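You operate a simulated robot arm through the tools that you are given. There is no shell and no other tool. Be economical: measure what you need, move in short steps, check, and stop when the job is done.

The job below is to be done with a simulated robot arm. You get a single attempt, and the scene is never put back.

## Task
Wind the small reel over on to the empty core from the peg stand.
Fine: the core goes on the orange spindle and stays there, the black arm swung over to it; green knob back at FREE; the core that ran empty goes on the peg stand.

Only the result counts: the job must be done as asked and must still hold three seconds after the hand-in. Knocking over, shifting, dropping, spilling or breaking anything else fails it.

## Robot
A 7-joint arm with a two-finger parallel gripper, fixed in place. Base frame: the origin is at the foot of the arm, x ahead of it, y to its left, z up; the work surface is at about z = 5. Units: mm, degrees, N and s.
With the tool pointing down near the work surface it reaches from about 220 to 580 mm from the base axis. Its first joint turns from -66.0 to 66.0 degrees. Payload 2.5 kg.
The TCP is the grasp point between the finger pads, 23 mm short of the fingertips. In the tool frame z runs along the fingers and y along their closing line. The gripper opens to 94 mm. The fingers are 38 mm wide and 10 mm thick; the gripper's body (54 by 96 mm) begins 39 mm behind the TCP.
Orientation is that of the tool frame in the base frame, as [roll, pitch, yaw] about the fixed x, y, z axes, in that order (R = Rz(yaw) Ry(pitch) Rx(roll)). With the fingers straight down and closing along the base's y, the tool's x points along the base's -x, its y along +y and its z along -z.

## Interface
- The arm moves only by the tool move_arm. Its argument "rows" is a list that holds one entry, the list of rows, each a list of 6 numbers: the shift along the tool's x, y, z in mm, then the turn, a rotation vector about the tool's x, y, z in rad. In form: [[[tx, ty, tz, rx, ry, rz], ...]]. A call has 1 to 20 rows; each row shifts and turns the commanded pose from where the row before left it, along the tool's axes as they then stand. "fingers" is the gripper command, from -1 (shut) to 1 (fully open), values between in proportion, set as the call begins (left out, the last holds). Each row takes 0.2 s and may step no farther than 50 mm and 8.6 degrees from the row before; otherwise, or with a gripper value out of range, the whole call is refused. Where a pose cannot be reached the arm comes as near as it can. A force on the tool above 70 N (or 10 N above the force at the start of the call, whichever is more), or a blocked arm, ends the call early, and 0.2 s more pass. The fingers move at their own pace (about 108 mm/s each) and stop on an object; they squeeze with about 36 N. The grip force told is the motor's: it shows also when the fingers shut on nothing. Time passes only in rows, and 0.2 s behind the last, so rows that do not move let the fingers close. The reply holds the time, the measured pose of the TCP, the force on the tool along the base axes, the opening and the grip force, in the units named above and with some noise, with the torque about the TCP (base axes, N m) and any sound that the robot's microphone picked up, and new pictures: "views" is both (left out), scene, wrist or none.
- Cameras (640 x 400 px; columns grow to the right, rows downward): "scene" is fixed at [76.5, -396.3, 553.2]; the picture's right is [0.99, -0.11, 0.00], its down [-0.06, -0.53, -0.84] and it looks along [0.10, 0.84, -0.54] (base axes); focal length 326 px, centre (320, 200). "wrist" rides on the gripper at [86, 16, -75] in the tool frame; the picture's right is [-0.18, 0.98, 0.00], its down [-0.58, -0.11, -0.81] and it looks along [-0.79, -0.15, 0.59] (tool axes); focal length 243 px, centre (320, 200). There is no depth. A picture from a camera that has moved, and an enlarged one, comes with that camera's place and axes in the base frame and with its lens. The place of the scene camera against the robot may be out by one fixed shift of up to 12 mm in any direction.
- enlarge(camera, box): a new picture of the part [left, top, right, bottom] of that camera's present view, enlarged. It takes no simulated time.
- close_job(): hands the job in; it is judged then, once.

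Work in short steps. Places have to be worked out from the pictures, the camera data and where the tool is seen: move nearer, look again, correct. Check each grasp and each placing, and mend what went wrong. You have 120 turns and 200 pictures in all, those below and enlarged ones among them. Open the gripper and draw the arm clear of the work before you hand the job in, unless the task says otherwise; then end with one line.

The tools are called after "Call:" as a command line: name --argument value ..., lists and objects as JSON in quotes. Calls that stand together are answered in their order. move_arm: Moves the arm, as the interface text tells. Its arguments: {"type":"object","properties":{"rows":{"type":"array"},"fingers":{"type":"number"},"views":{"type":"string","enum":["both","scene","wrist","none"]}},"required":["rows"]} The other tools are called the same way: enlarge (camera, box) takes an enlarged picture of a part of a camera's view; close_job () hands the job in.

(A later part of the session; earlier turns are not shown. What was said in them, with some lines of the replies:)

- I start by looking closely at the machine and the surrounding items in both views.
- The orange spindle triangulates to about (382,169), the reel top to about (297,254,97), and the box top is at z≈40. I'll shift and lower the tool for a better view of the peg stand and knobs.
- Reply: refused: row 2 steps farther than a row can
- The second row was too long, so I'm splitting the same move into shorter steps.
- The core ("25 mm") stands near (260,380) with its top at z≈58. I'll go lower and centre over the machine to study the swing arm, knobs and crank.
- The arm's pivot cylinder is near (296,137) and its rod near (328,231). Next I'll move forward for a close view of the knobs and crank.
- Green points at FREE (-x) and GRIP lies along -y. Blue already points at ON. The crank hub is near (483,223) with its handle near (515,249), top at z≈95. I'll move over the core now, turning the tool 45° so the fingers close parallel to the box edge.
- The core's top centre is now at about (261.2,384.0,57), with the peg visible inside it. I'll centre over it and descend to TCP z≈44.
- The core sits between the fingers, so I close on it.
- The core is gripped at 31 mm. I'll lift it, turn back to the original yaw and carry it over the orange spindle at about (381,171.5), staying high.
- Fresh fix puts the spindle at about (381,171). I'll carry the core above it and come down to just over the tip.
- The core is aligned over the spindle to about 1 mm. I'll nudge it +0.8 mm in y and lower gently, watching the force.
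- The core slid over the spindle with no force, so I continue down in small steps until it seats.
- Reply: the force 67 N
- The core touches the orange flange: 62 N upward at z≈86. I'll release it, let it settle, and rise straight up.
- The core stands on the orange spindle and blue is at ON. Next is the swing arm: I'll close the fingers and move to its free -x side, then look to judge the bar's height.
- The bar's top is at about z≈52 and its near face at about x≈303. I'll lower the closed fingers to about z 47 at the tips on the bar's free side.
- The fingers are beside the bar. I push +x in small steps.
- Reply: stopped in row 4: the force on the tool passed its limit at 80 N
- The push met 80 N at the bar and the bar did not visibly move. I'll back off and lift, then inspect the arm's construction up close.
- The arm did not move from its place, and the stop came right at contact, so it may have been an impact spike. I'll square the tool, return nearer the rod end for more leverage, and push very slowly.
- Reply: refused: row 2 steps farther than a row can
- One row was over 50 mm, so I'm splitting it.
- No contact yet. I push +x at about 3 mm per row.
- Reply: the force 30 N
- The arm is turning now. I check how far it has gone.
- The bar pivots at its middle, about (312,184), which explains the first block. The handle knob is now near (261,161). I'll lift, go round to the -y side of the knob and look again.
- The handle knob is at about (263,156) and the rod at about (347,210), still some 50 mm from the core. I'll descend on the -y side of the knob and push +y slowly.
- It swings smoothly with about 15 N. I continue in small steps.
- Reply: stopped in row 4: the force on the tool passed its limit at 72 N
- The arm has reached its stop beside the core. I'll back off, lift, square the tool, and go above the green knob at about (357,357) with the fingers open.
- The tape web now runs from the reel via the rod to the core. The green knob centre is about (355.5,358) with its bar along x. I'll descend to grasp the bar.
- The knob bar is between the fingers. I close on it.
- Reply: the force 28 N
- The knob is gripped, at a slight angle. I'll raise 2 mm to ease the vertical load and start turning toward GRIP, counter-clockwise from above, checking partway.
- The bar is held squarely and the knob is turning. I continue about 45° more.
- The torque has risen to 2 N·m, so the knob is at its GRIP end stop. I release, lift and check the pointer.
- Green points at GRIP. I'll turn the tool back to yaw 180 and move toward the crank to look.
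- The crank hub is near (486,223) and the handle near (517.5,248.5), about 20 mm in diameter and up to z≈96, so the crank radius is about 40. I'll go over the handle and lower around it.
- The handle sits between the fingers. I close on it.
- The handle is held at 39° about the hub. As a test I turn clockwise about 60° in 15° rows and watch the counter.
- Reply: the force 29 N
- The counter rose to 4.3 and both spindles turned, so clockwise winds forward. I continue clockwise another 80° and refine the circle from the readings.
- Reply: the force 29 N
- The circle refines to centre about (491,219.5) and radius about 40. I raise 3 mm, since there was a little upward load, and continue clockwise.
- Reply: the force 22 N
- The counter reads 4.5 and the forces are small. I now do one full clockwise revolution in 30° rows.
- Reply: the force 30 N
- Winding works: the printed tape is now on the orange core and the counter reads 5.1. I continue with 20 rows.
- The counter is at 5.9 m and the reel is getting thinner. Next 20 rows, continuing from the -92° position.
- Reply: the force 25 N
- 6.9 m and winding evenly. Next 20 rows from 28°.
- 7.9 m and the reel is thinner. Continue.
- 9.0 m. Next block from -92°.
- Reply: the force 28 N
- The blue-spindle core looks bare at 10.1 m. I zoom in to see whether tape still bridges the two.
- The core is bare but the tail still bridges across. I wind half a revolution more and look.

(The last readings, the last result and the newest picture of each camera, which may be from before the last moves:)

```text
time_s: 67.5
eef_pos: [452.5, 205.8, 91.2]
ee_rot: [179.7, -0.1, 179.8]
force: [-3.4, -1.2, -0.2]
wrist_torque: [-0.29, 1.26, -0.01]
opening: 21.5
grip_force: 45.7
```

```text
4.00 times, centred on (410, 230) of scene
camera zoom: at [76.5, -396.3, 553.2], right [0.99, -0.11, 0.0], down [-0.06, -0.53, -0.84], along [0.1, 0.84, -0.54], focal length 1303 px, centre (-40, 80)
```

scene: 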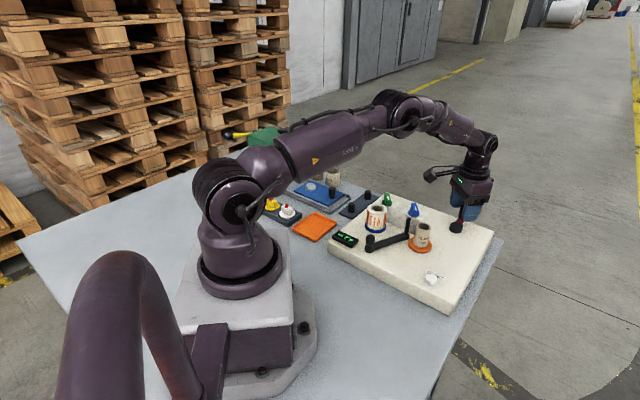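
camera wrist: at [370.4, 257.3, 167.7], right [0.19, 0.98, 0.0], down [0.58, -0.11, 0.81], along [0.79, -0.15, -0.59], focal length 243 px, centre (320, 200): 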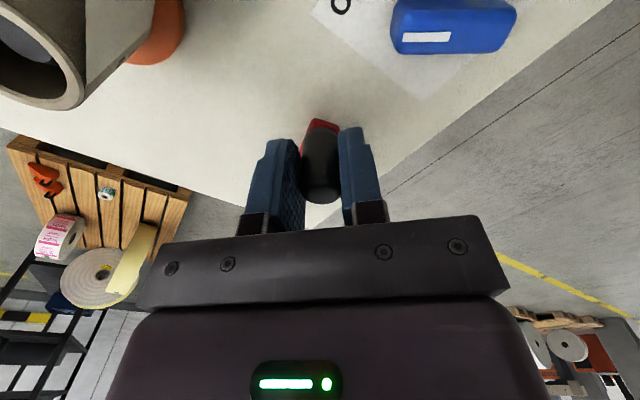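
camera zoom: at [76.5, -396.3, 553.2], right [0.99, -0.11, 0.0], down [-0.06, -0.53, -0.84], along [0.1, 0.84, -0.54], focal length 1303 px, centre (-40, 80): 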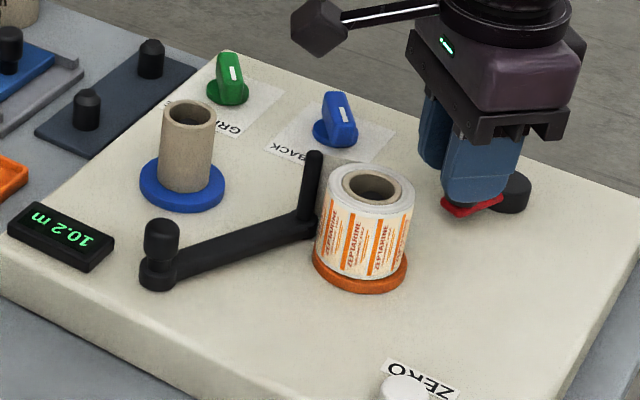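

The tape has run off fully: the web is gone and the counter reads 10.2. I release the crank and rise clear.

Call:
move_arm --rows '[[[0, 0, 0, 0, 0, 0], [0, 0, 0, 0, 0, 0], [0, 0, -35, 0, 0, 0], [0, 0, -35, 0, 0, 0]]]' --fingers 0.0 --views "both"

```text
time_s: 68.5
eef_pos: [454.3, 201.4, 162.6]
ee_rot: [179.9, 0.1, 179.8]
force: [-0.3, 1.1, -0.6]
wrist_torque: [0.05, 0.03, 0.04]
opening: 47.1
grip_force: 0.1
camera wrist: at [367.6, 218.7, 238.4], right [0.19, 0.98, 0.0], down [0.58, -0.11, 0.81], along [0.79, -0.15, -0.59], focal length 243 px, centre (320, 200)
```

scene: 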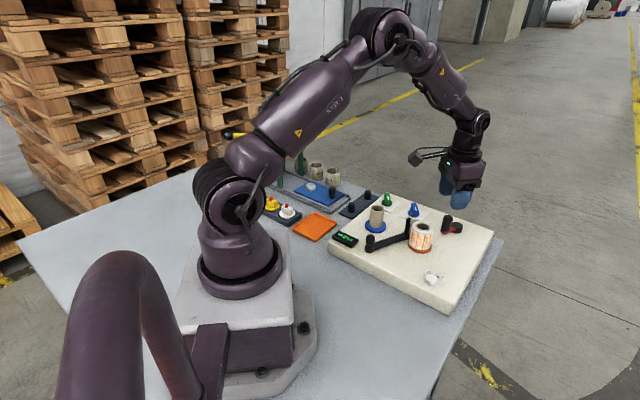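
wrist: 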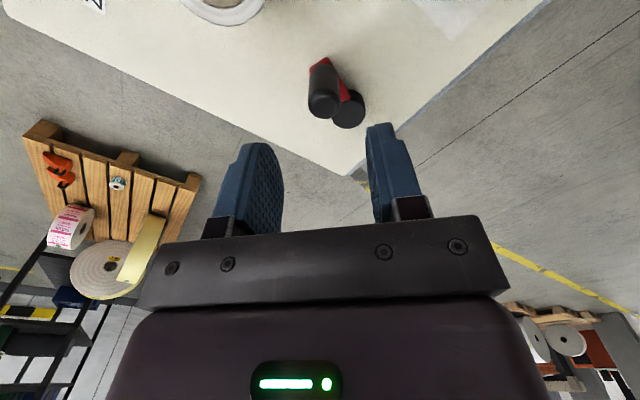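

Crank released. Now to the green knob, turning the tool to yaw -96 to match its GRIP position.

Call:
move_arm --rows '[[[24.5, 39, 0, 0, 0, 0], [24.5, 39, 0, 0, 0, 0], [24.5, 39, 0, 0, 0, 0], [24.5, 38.6, 0, 0, 0, 0], [0, 0, 0, 0, 0, -0.122], [0, 0, 0, 0, 0, -0.122], [0, 0, 0, 0, 0, -0.122], [0, 0, 0, 0, 0, -0.122], [0, 0, 0, 0, 0, -0.122], [0, 0, 0, 0, 0, -0.122], [0, 0, 0, 0, 0, -0.122], [0, 0, 0, 0, 0, -0.122], [0, 0, 0, 0, 0, -0.122], [0, 0, 0, 0, 0, -0.122], [0, 0, 0, 0, 0, -0.122], [0, 0, 0, 0, 0, -0.122], [0, 0, 40, 0, 0, 0]]]' --fingers -0.1 --views "wrist"

Call:
enlarge --camera "wrist" --box '[200, 0, 440, 200]'

```text
time_s: 72.1
eef_pos: [357.8, 358.0, 121.1]
ee_rot: [-179.8, 0.1, -96.2]
force: [0.0, -0.1, -0.7]
wrist_torque: [-0.02, 0.03, -0.02]
opening: 42.2
grip_force: 0.1
camera wrist: at [332.5, 274.5, 197.6], right [-0.96, 0.29, 0.0], down [0.17, 0.56, 0.81], along [0.23, 0.77, -0.59], focal length 243 px, centre (320, 200)
```

wrist: 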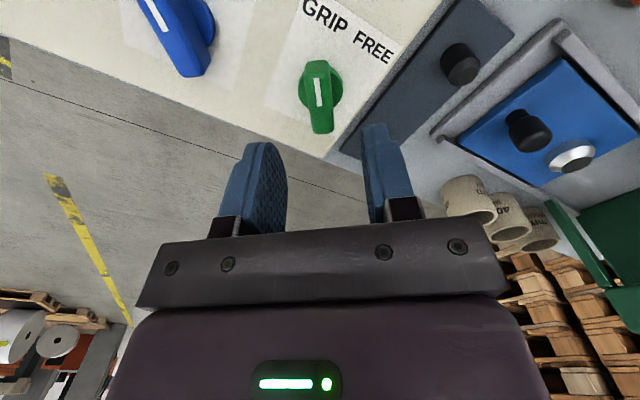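

```text
2.00 times, centred on (320, 100) of wrist
camera zoom: at [332.5, 274.5, 197.6], right [-0.96, 0.29, 0.0], down [0.17, 0.56, 0.81], along [0.23, 0.77, -0.59], focal length 485 px, centre (320, 400)
```

zoom: 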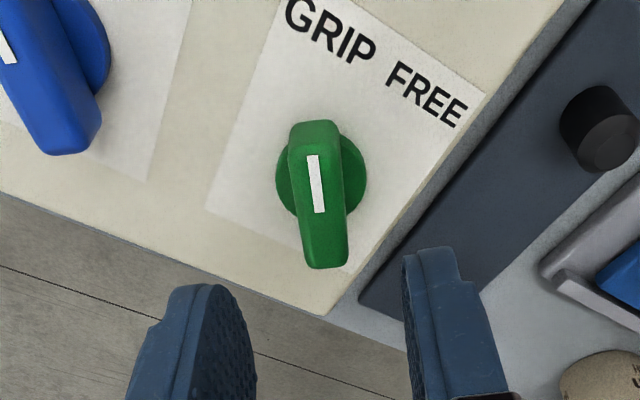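

Well aligned. I descend, grip the bar, and turn clockwise toward FREE.

Call:
move_arm --rows '[[[0, 0, 25, 0, 0, 0], [0, 0, 19, 0, 0, 0], [0, 0, 0, 0, 0, 0]]]' --views "none"

Call:
move_arm --rows '[[[0, 0, 0, 0, 0, 0], [0, 0, 0, 0, 0, 0], [0, 0, 0, 0, 0, 0], [0, 0, 0, 0, 0, 0.12], [0, 0, 0, 0, 0, 0.12], [0, 0, 0, 0, 0, 0.12], [0, 0, 0, 0, 0, 0.12], [0, 0, 0, 0, 0, 0.12], [0, 0, 0, 0, 0, 0.12]]]' --fingers -1 --views "wrist"

```text
time_s: 72.9
eef_pos: [358.0, 358.4, 79.0]
ee_rot: [-179.9, 0.1, -96.3]
force: [0.0, -0.6, -0.7]
wrist_torque: [-0.05, 0.01, 0.01]
opening: 42.2
grip_force: 0.1
```

```text
time_s: 74.9
eef_pos: [358.1, 357.6, 77.4]
ee_rot: [-180.0, 0.1, -137.8]
force: [-7.1, -6.3, -7.1]
wrist_torque: [0.88, -0.9, 0.03]
opening: 15.2
grip_force: 45.4
camera wrist: at [283.1, 311.8, 154.0], right [-0.52, 0.85, 0.0], down [0.5, 0.31, 0.81], along [0.69, 0.42, -0.59], focal length 243 px, centre (320, 200)
```

wrist: 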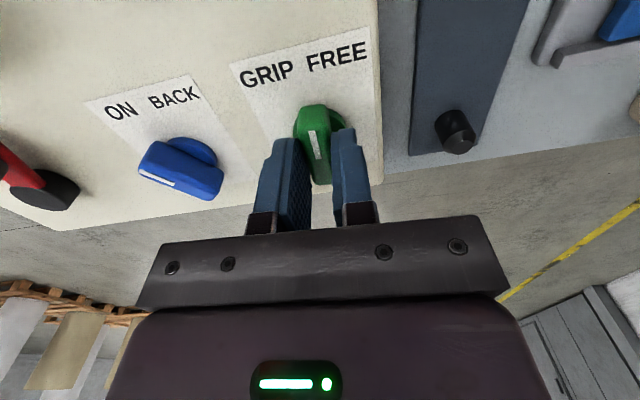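

The knob is turning with the hand. I continue to the FREE stop.

Call:
move_arm --rows '[[[0, 0, 0, 0, 0, 0.12], [0, 0, 0, 0, 0, 0.12], [0, 0, 0, 0, 0, 0.12], [0, 0, 0, 0, 0, 0.12], [0, 0, 0, 0, 0, 0.12], [0, 0, 0, 0, 0, 0.1]]]' --views "wrist"

```text
time_s: 76.3
eef_pos: [357.5, 357.8, 79.0]
ee_rot: [179.9, 0.1, -177.3]
force: [0.6, -4.6, -7.2]
wrist_torque: [-0.05, -0.23, 2.15]
opening: 19.3
grip_force: 45.4
camera wrist: at [271.1, 369.8, 154.2], right [0.14, 0.99, 0.0], down [0.58, -0.08, 0.81], along [0.8, -0.11, -0.59], focal length 243 px, centre (320, 200)
```

wrist: 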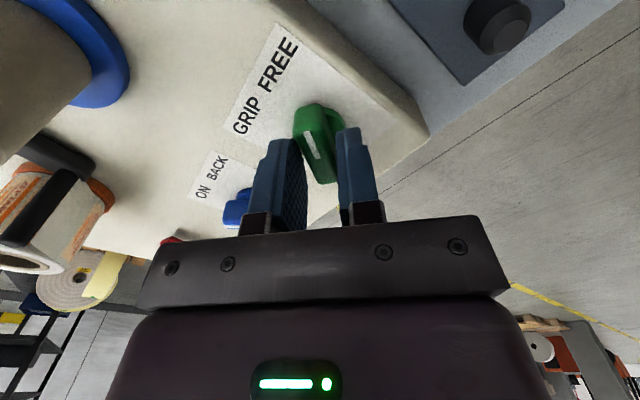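

Stop reached at FREE with 2.15 N·m. I open, lift and check the pointer.

Call:
move_arm --rows '[[[0, 0, 0, 0, 0, 0], [0, 0, 0, 0, 0, 0], [0, 0, -35, 0, 0, 0], [0, 0, -45, 0, 0, 0]]]' --fingers 0.1 --views "wrist"

Call:
enlarge --camera "wrist" --box '[200, 0, 440, 150]'

Call:
enlarge --camera "scene" --box '[330, 180, 470, 270]'

```text
time_s: 77.3
eef_pos: [355.9, 356.2, 158.4]
ee_rot: [179.9, 0.1, -177.6]
force: [0.0, 0.0, -0.5]
wrist_torque: [-0.05, -0.02, 0.0]
opening: 51.4
grip_force: 0.1
camera wrist: at [269.9, 369.0, 233.6], right [0.15, 0.99, 0.0], down [0.58, -0.09, 0.81], along [0.8, -0.12, -0.59], focal length 243 px, centre (320, 200)
```

wrist: 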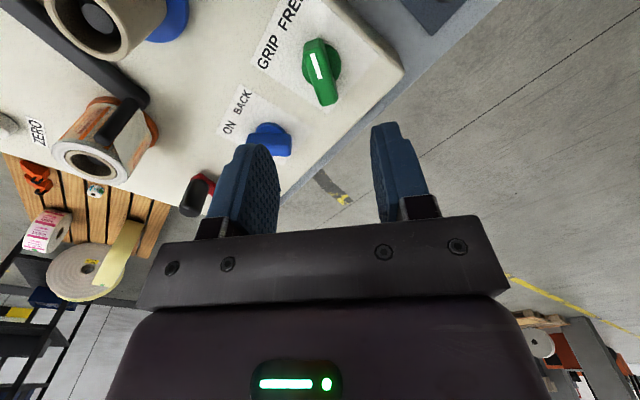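

```text
2.67 times, centred on (320, 75) of wrist
camera zoom: at [269.9, 369.0, 233.6], right [0.15, 0.99, 0.0], down [0.58, -0.09, 0.81], along [0.8, -0.12, -0.59], focal length 647 px, centre (320, 533)
```

zoom: 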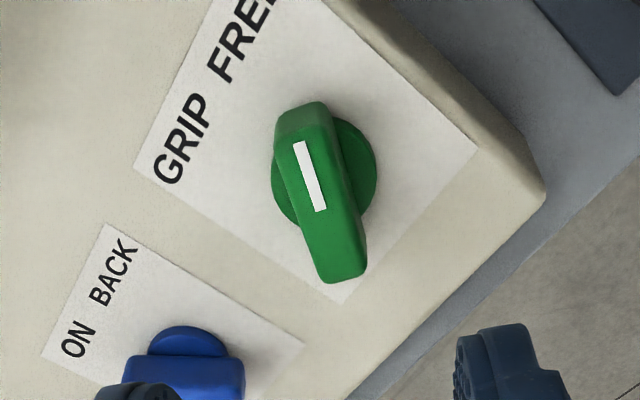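

```text
4.44 times, centred on (400, 225) of scene
camera zoom: at [76.5, -396.3, 553.2], right [0.99, -0.11, 0.0], down [-0.06, -0.53, -0.84], along [0.1, 0.84, -0.54], focal length 1447 px, centre (-36, 89)
```

zoom: 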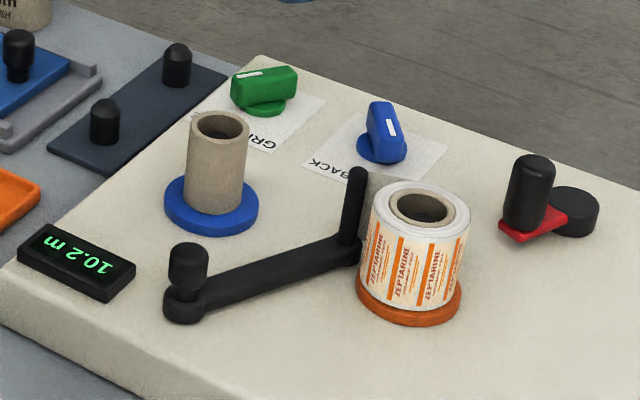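

Green is back at FREE and the machine looks right. Next is the empty core on the blue spindle at about (299,254.5), so I move above it to refine.

Call:
move_arm --rows '[[[0, 0, 0, 0, 0, 0.042], [19, -34, 0, 0, 0, 0], [19, -34, 0, 0, 0, 0], [19, -33.5, 0, 0, 0, 0], [0, 0, 0, 0, 0, 0]]]' --fingers 0.3 --views "wrist"

Call:
enlarge --camera "wrist" --box '[220, 0, 420, 150]'

```text
time_s: 78.5
eef_pos: [300.8, 256.5, 157.4]
ee_rot: [180.0, 0.2, 179.7]
force: [0.0, -0.3, 0.2]
wrist_torque: [-0.03, 0.0, 0.0]
opening: 61.2
grip_force: 0.0
camera wrist: at [213.8, 272.4, 233.3], right [0.19, 0.98, 0.0], down [0.58, -0.11, 0.81], along [0.79, -0.15, -0.59], focal length 243 px, centre (320, 200)
```

wrist: 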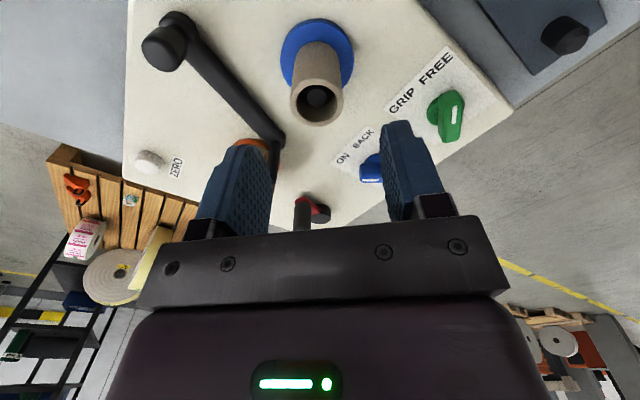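

```text
2.67 times, centred on (320, 75) of wrist
camera zoom: at [213.8, 272.4, 233.3], right [0.19, 0.98, 0.0], down [0.58, -0.11, 0.81], along [0.79, -0.15, -0.59], focal length 647 px, centre (320, 533)
```

zoom: 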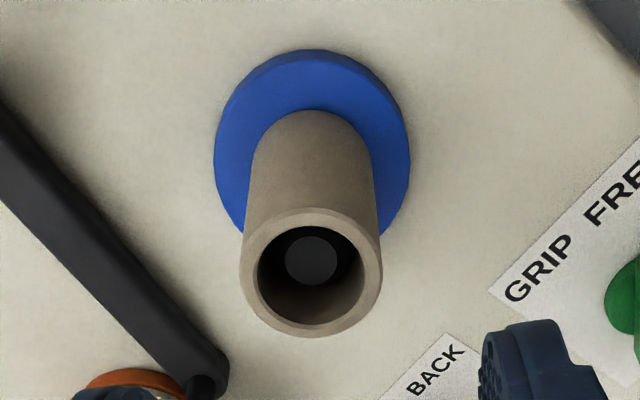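

The empty core's top centre is about (295.5,254.7). I descend over it to z≈86 and close.

Call:
move_arm --rows '[[[4.8, -1.9, 0, 0, 0, 0], [0, 0, 35, 0, 0, 0], [0, 0, 25, 0, 0, 0], [0, 0, 11, 0, 0, 0], [0, 0, 0, 0, 0, 0]]]' --views "wrist"

Call:
move_arm --rows '[[[0, 0, 0, 0, 0, 0], [0, 0, 0, 0, 0, 0], [0, 0, 0, 0, 0, 0]]]' --fingers -1 --views "wrist"

```text
time_s: 79.7
eef_pos: [294.8, 254.6, 87.3]
ee_rot: [179.9, 0.2, 179.9]
force: [-0.3, -0.1, 0.1]
wrist_torque: [-0.04, 0.0, 0.03]
opening: 61.1
grip_force: 0.0
camera wrist: at [209.7, 271.0, 163.3], right [0.19, 0.98, 0.0], down [0.58, -0.11, 0.81], along [0.79, -0.15, -0.59], focal length 243 px, centre (320, 200)
```

wrist: 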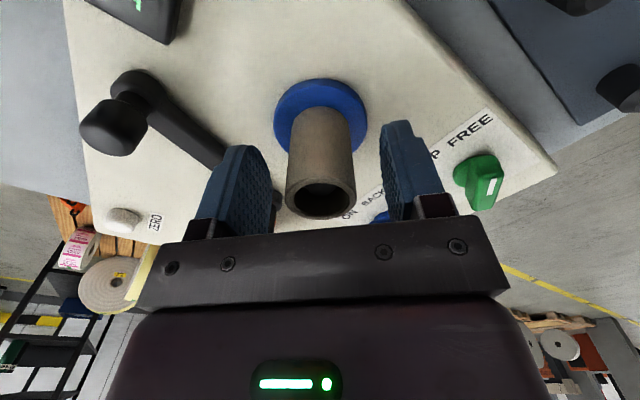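

```text
time_s: 80.5
eef_pos: [295.7, 254.4, 87.8]
ee_rot: [179.9, 0.1, 180.0]
force: [0.2, -0.1, -0.2]
wrist_torque: [0.0, -0.04, 0.0]
opening: 32.1
grip_force: 36.7
camera wrist: at [209.7, 270.9, 163.5], right [0.19, 0.98, 0.0], down [0.58, -0.11, 0.81], along [0.79, -0.15, -0.59], focal length 243 px, centre (320, 200)
```

wrist: 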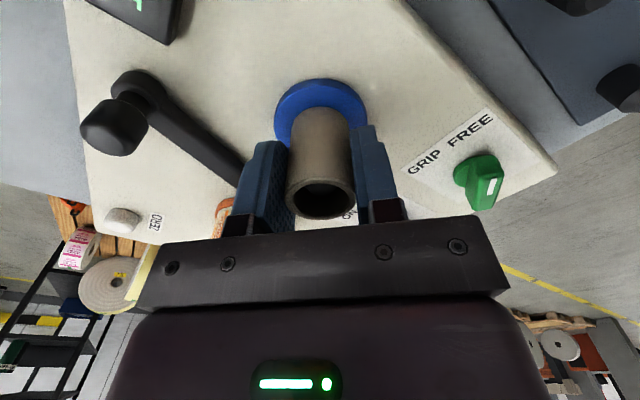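

The core is gripped at 32 mm. I lift it straight off and move to where the camera can see the pegs.

Call:
move_arm --rows '[[[0, 0, -10, 0, 0, 0], [0, 0, -25, 0, 0, 0], [0, 0, -40, 0, 0, 0], [32, 25, 0, 0, 0, 0], [32, 25, 0, 0, 0, 0], [31, 26, 0, 0, 0, 0], [0, 0, 0, 0, 0, 0]]]' --views "both"

Call:
enlarge --camera "wrist" --box '[320, 0, 520, 140]'

Call:
enlarge --camera "scene" --box '[330, 170, 490, 270]'

```text
time_s: 82.1
eef_pos: [199.2, 329.8, 162.6]
ee_rot: [179.9, 0.1, 179.8]
force: [-0.8, -0.7, -0.1]
wrist_torque: [0.01, -0.01, 0.04]
opening: 32.1
grip_force: 35.9
camera wrist: at [113.4, 346.6, 237.1], right [0.19, 0.98, 0.0], down [0.58, -0.11, 0.81], along [0.79, -0.15, -0.59], focal length 243 px, centre (320, 200)
```

scene: 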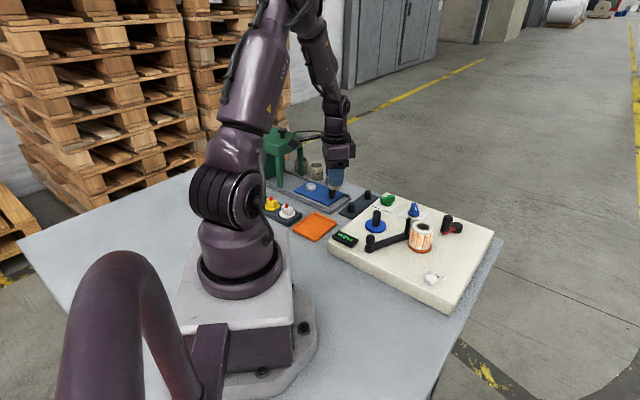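
wrist: 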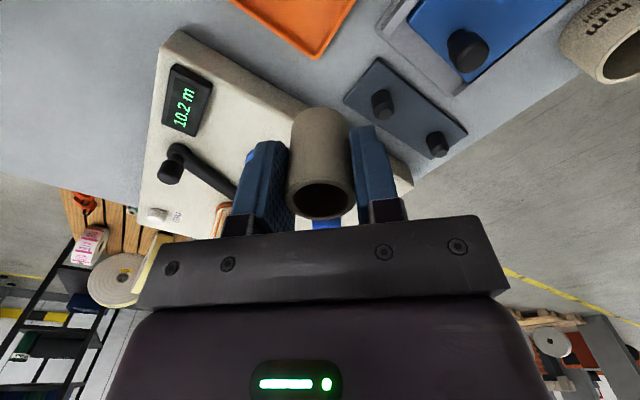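

```text
2.86 times, centred on (420, 70) of wrist
camera zoom: at [113.4, 346.6, 237.1], right [0.19, 0.98, 0.0], down [0.58, -0.11, 0.81], along [0.79, -0.15, -0.59], focal length 693 px, centre (34, 571)
```

zoom: 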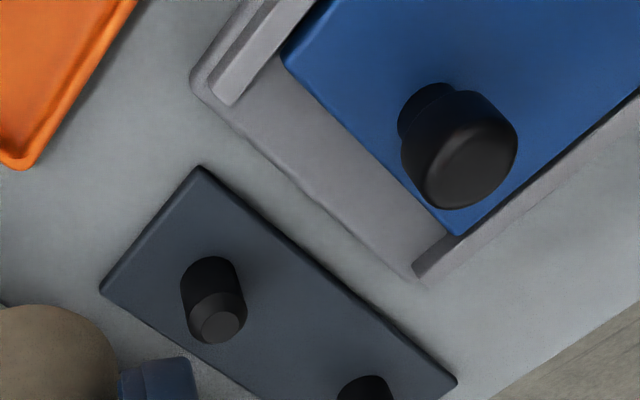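

```text
4.00 times, centred on (410, 220) of scene
camera zoom: at [76.5, -396.3, 553.2], right [0.99, -0.11, 0.0], down [-0.06, -0.53, -0.84], along [0.1, 0.84, -0.54], focal length 1303 px, centre (-40, 120)
```

zoom: 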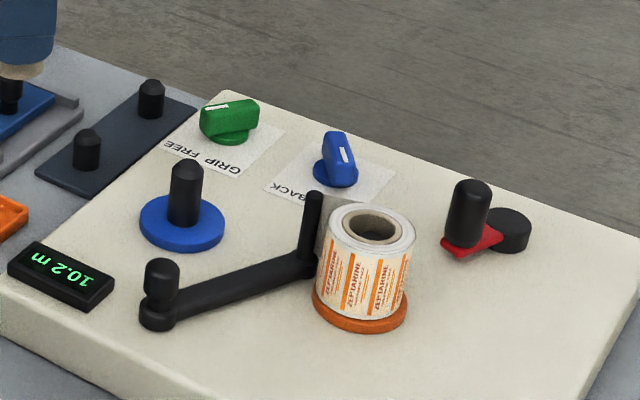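

The core is lifted clear and both pegs are visible. The first peg is at about (260,382). I'll turn 45° for box clearance, move over it and come down to just above the peg.

Call:
move_arm --rows '[[[0, 0, 0, 0, 0, 0.131], [0, 0, 0, 0, 0, 0.131], [0, 0, 0, 0, 0, 0.131], [0, 0, 0, 0, 0, 0.131], [0, 0, 0, 0, 0, 0.131], [0, 0, 0, 0, 0, 0.13], [-3.3, 40.2, 0, 0, 0, 0], [-3.3, 40.2, 0, 0, 0, 0], [0, 0, 40, 0, 0, 0], [0, 0, 28, 0, 0, 0], [0, 0, 0, 0, 0, 0]]]' --views "both"

Call:
enlarge --camera "wrist" --box '[220, 60, 420, 230]'

Call:
enlarge --camera "scene" --box '[310, 150, 400, 220]'

```text
time_s: 84.5
eef_pos: [263.5, 383.0, 94.7]
ee_rot: [179.8, 0.1, 134.9]
force: [0.3, -0.6, 0.0]
wrist_torque: [0.0, 0.01, 0.02]
opening: 32.3
grip_force: 36.6
camera wrist: at [214.2, 455.0, 170.6], right [0.83, 0.56, 0.0], down [0.33, -0.49, 0.81], along [0.46, -0.67, -0.59], focal length 243 px, centre (320, 200)
```

scene: 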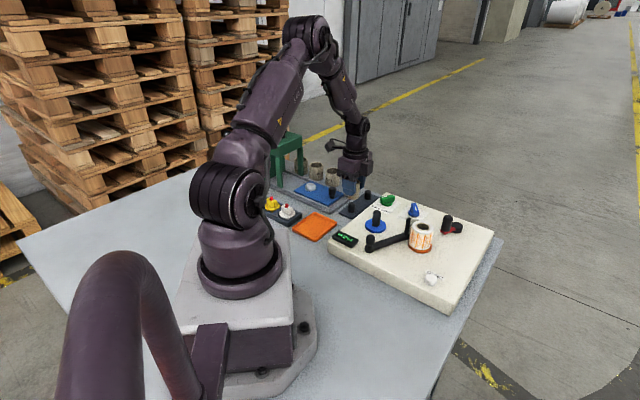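
wrist: 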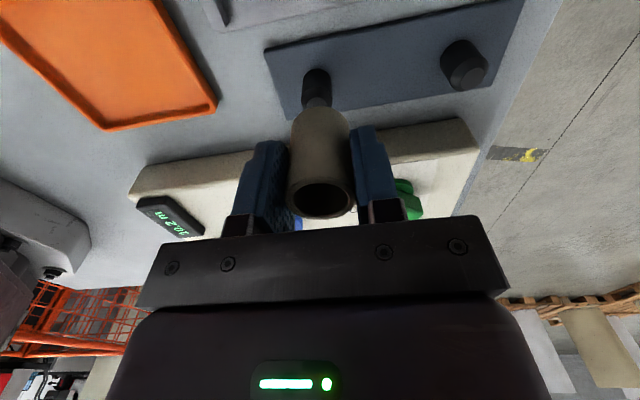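

```text
2.35 times, centred on (320, 145) of wrist
camera zoom: at [214.2, 455.0, 170.6], right [0.83, 0.56, 0.0], down [0.33, -0.49, 0.81], along [0.46, -0.67, -0.59], focal length 571 px, centre (320, 329)
```

zoom: 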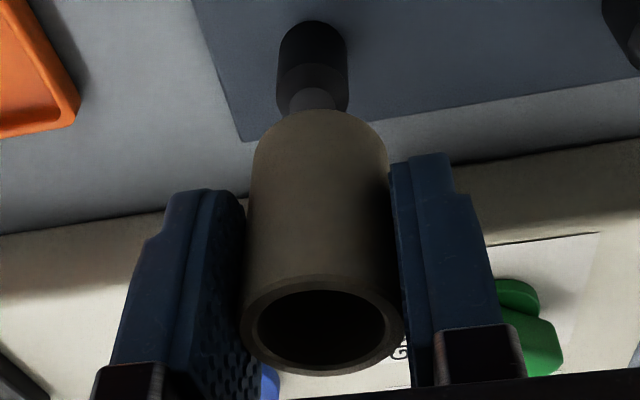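

```text
5.71 times, centred on (355, 185) of scene
camera zoom: at [76.5, -396.3, 553.2], right [0.99, -0.11, 0.0], down [-0.06, -0.53, -0.84], along [0.1, 0.84, -0.54], focal length 1861 px, centre (120, 286)
```

zoom: 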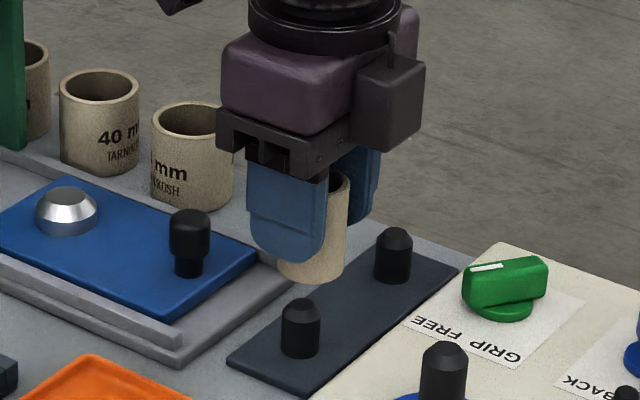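

The core needs about 3 mm correction toward the camera and 1 mm sideways. I apply that and lower a little toward the peg tip.

Call:
move_arm --rows '[[[2.9, -1.2, 0, 0, 0, 0], [0, 0, 8, 0, 0, 0], [0, 0, 6, 0, 0, 0], [0, 0, 0, 0, 0, 0]]]' --views "wrist"

Call:
enlarge --camera "wrist" --box '[220, 60, 420, 230]'

Call:
enlarge --camera "scene" --box '[320, 170, 390, 220]'

```text
time_s: 85.5
eef_pos: [259.3, 383.7, 81.1]
ee_rot: [179.7, 0.0, 134.8]
force: [0.1, -0.3, 0.0]
wrist_torque: [0.0, 0.01, -0.03]
opening: 32.2
grip_force: 35.7
camera wrist: at [210.0, 456.3, 157.3], right [0.83, 0.56, 0.0], down [0.33, -0.49, 0.81], along [0.46, -0.67, -0.59], focal length 243 px, centre (320, 200)
```

wrist: 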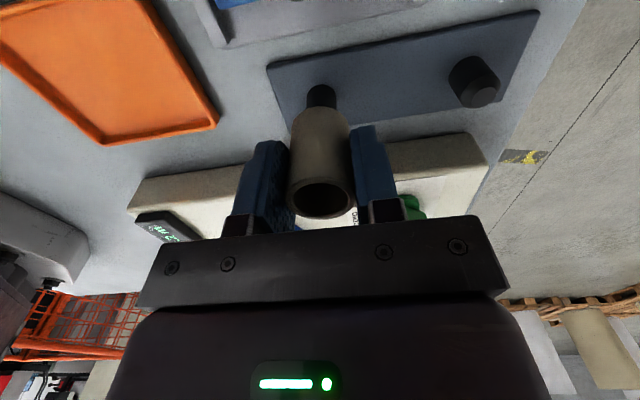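

```text
2.35 times, centred on (320, 145) of wrist
camera zoom: at [210.0, 456.3, 157.3], right [0.83, 0.56, 0.0], down [0.33, -0.49, 0.81], along [0.46, -0.67, -0.59], focal length 571 px, centre (320, 329)
```

zoom: 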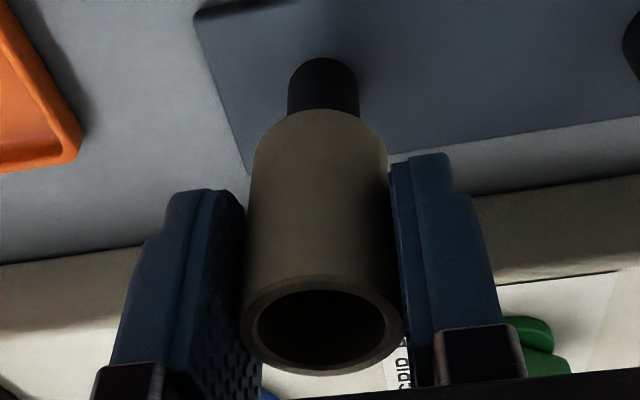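

```text
8.00 times, centred on (355, 195) of scene
camera zoom: at [76.5, -396.3, 553.2], right [0.99, -0.11, 0.0], down [-0.06, -0.53, -0.84], along [0.1, 0.84, -0.54], focal length 2605 px, centre (40, 240)
```

zoom: 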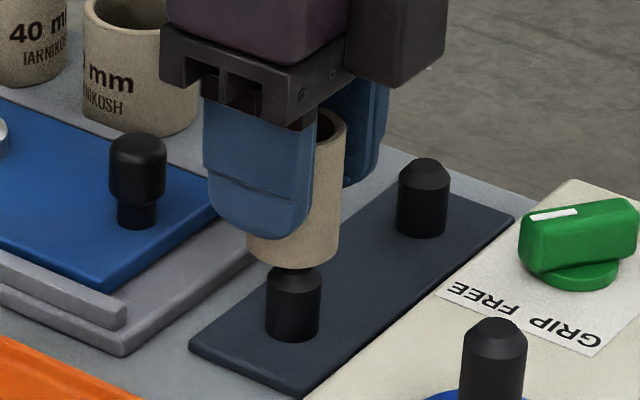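

Now aligned within about 0.5 mm. I lower slowly over the peg.

Call:
move_arm --rows '[[[0, 0.5, 5, 0, 0, 0], [0, 0, 5, 0, 0, 0], [0, 0, 5, 0, 0, 0], [0, 0, 5, 0, 0, 0], [0, 0, 5, 0, 0, 0], [0, 0, 5, 0, 0, 0]]]' --views "wrist"

```text
time_s: 86.9
eef_pos: [259.5, 384.2, 49.4]
ee_rot: [179.9, 0.0, 134.9]
force: [0.2, 0.9, -0.5]
wrist_torque: [-0.01, 0.01, 0.01]
opening: 31.8
grip_force: 35.8
camera wrist: at [210.2, 456.5, 126.4], right [0.83, 0.56, 0.0], down [0.33, -0.49, 0.81], along [0.46, -0.67, -0.59], focal length 243 px, centre (320, 200)
```

wrist: 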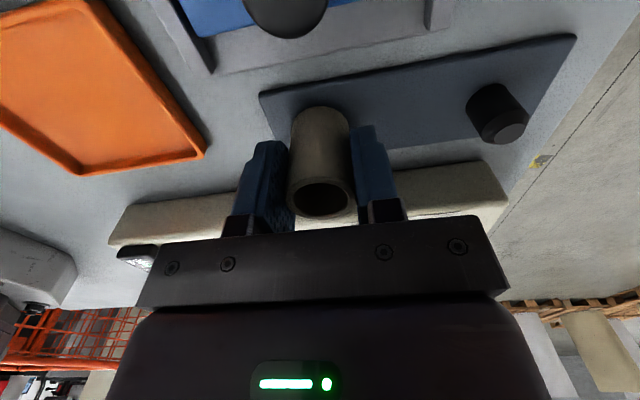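

The core slid over the peg without force. I make a gentle final lowering until it touches the plate.

Call:
move_arm --rows '[[[0, 0, 1, 0, 0, 0], [0, 0, 1, 0, 0, 0], [0, 0, 1, 0, 0, 0], [0, 0, 0.7, 0, 0, 0]]]' --views "none"

```text
time_s: 87.9
eef_pos: [260.4, 384.4, 46.5]
ee_rot: [179.7, 0.0, 134.9]
force: [0.0, 0.3, 0.1]
wrist_torque: [0.02, -0.03, -0.04]
opening: 32.2
grip_force: 36.2
```

Call:
move_arm --rows '[[[0, 0, 0.7, 0, 0, 0], [0, 0, 0.7, 0, 0, 0], [0, 0, 0.7, 0, 0, 0]]]' --views "none"

```text
time_s: 88.7
eef_pos: [259.2, 384.2, 46.2]
ee_rot: [179.9, 0.0, 134.8]
force: [-3.7, -9.8, 23.9]
wrist_torque: [-0.56, 0.15, 0.06]
opening: 32.2
grip_force: 36.1
```

The core is seated with 24 N at z≈46. I open the fingers and rise straight up.

Call:
move_arm --rows '[[[0, 0, 0, 0, 0, 0], [0, 0, 0, 0, 0, 0], [0, 0, 0, 0, 0, 0], [0, 0, -30, 0, 0, 0], [0, 0, -45, 0, 0, 0], [0, 0, -45, 0, 0, 0], [20, 0, -20, 0, 0, 0]]]' --fingers 0.3 --views "both"

Call:
enlarge --camera "scene" --box '[330, 170, 490, 270]'

Call:
enlarge --camera "scene" --box '[250, 140, 390, 240]'

```text
time_s: 90.3
eef_pos: [243.4, 399.9, 182.3]
ee_rot: [179.9, 0.0, 134.8]
force: [0.3, -0.3, -0.5]
wrist_torque: [-0.01, -0.01, 0.03]
opening: 60.9
grip_force: 0.2
camera wrist: at [195.4, 472.6, 259.3], right [0.83, 0.56, 0.0], down [0.33, -0.49, 0.81], along [0.45, -0.67, -0.59], focal length 243 px, centre (320, 200)
```

scene: 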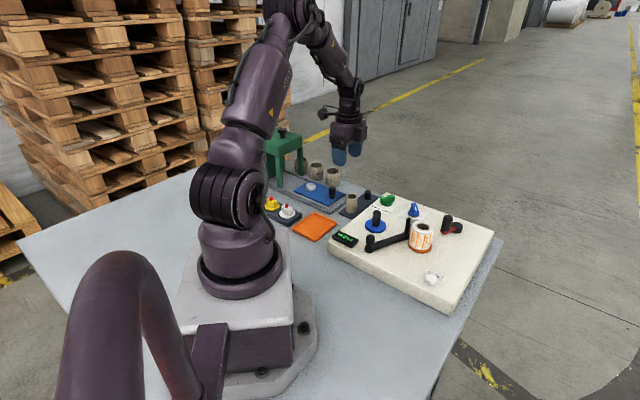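
wrist: 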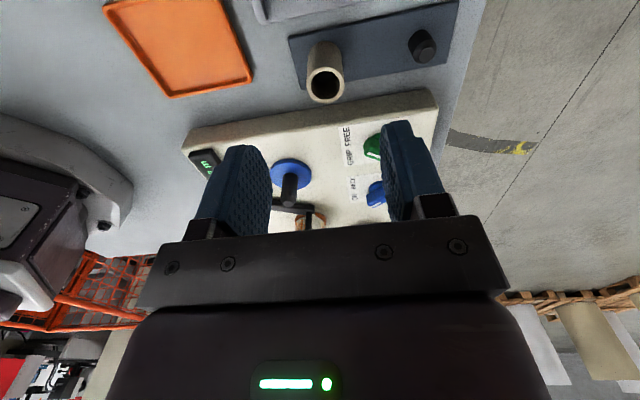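

```text
4.00 times, centred on (410, 220) of scene
camera zoom: at [76.5, -396.4, 553.2], right [0.99, -0.11, 0.0], down [-0.06, -0.53, -0.84], along [0.1, 0.84, -0.54], focal length 1303 px, centre (-40, 120)
```

zoom: 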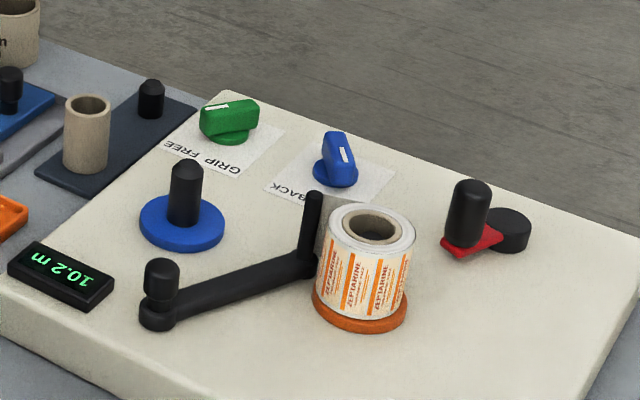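

```text
4.00 times, centred on (320, 190) of scene
camera zoom: at [76.5, -396.4, 553.2], right [0.99, -0.11, 0.0], down [-0.06, -0.53, -0.84], along [0.1, 0.84, -0.54], focal length 1303 px, centre (320, 240)
```

zoom: 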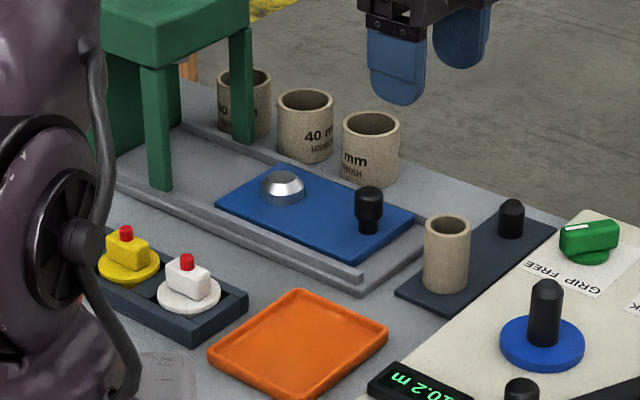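

All the points check out in the pictures: the full reel stands on the orange spindle with the black arm beside it. Green is at FREE, the empty core is on its peg, nothing else has moved and the hand is clear. I hand in.

Call:
close_job

```text
The job is handed in.
```

I wound the reel over onto the empty core and handed the job in: the full core is on the orange spindle with the black arm swung over to it, the green knob is back at FREE, and the core that ran empty is on the peg stand.
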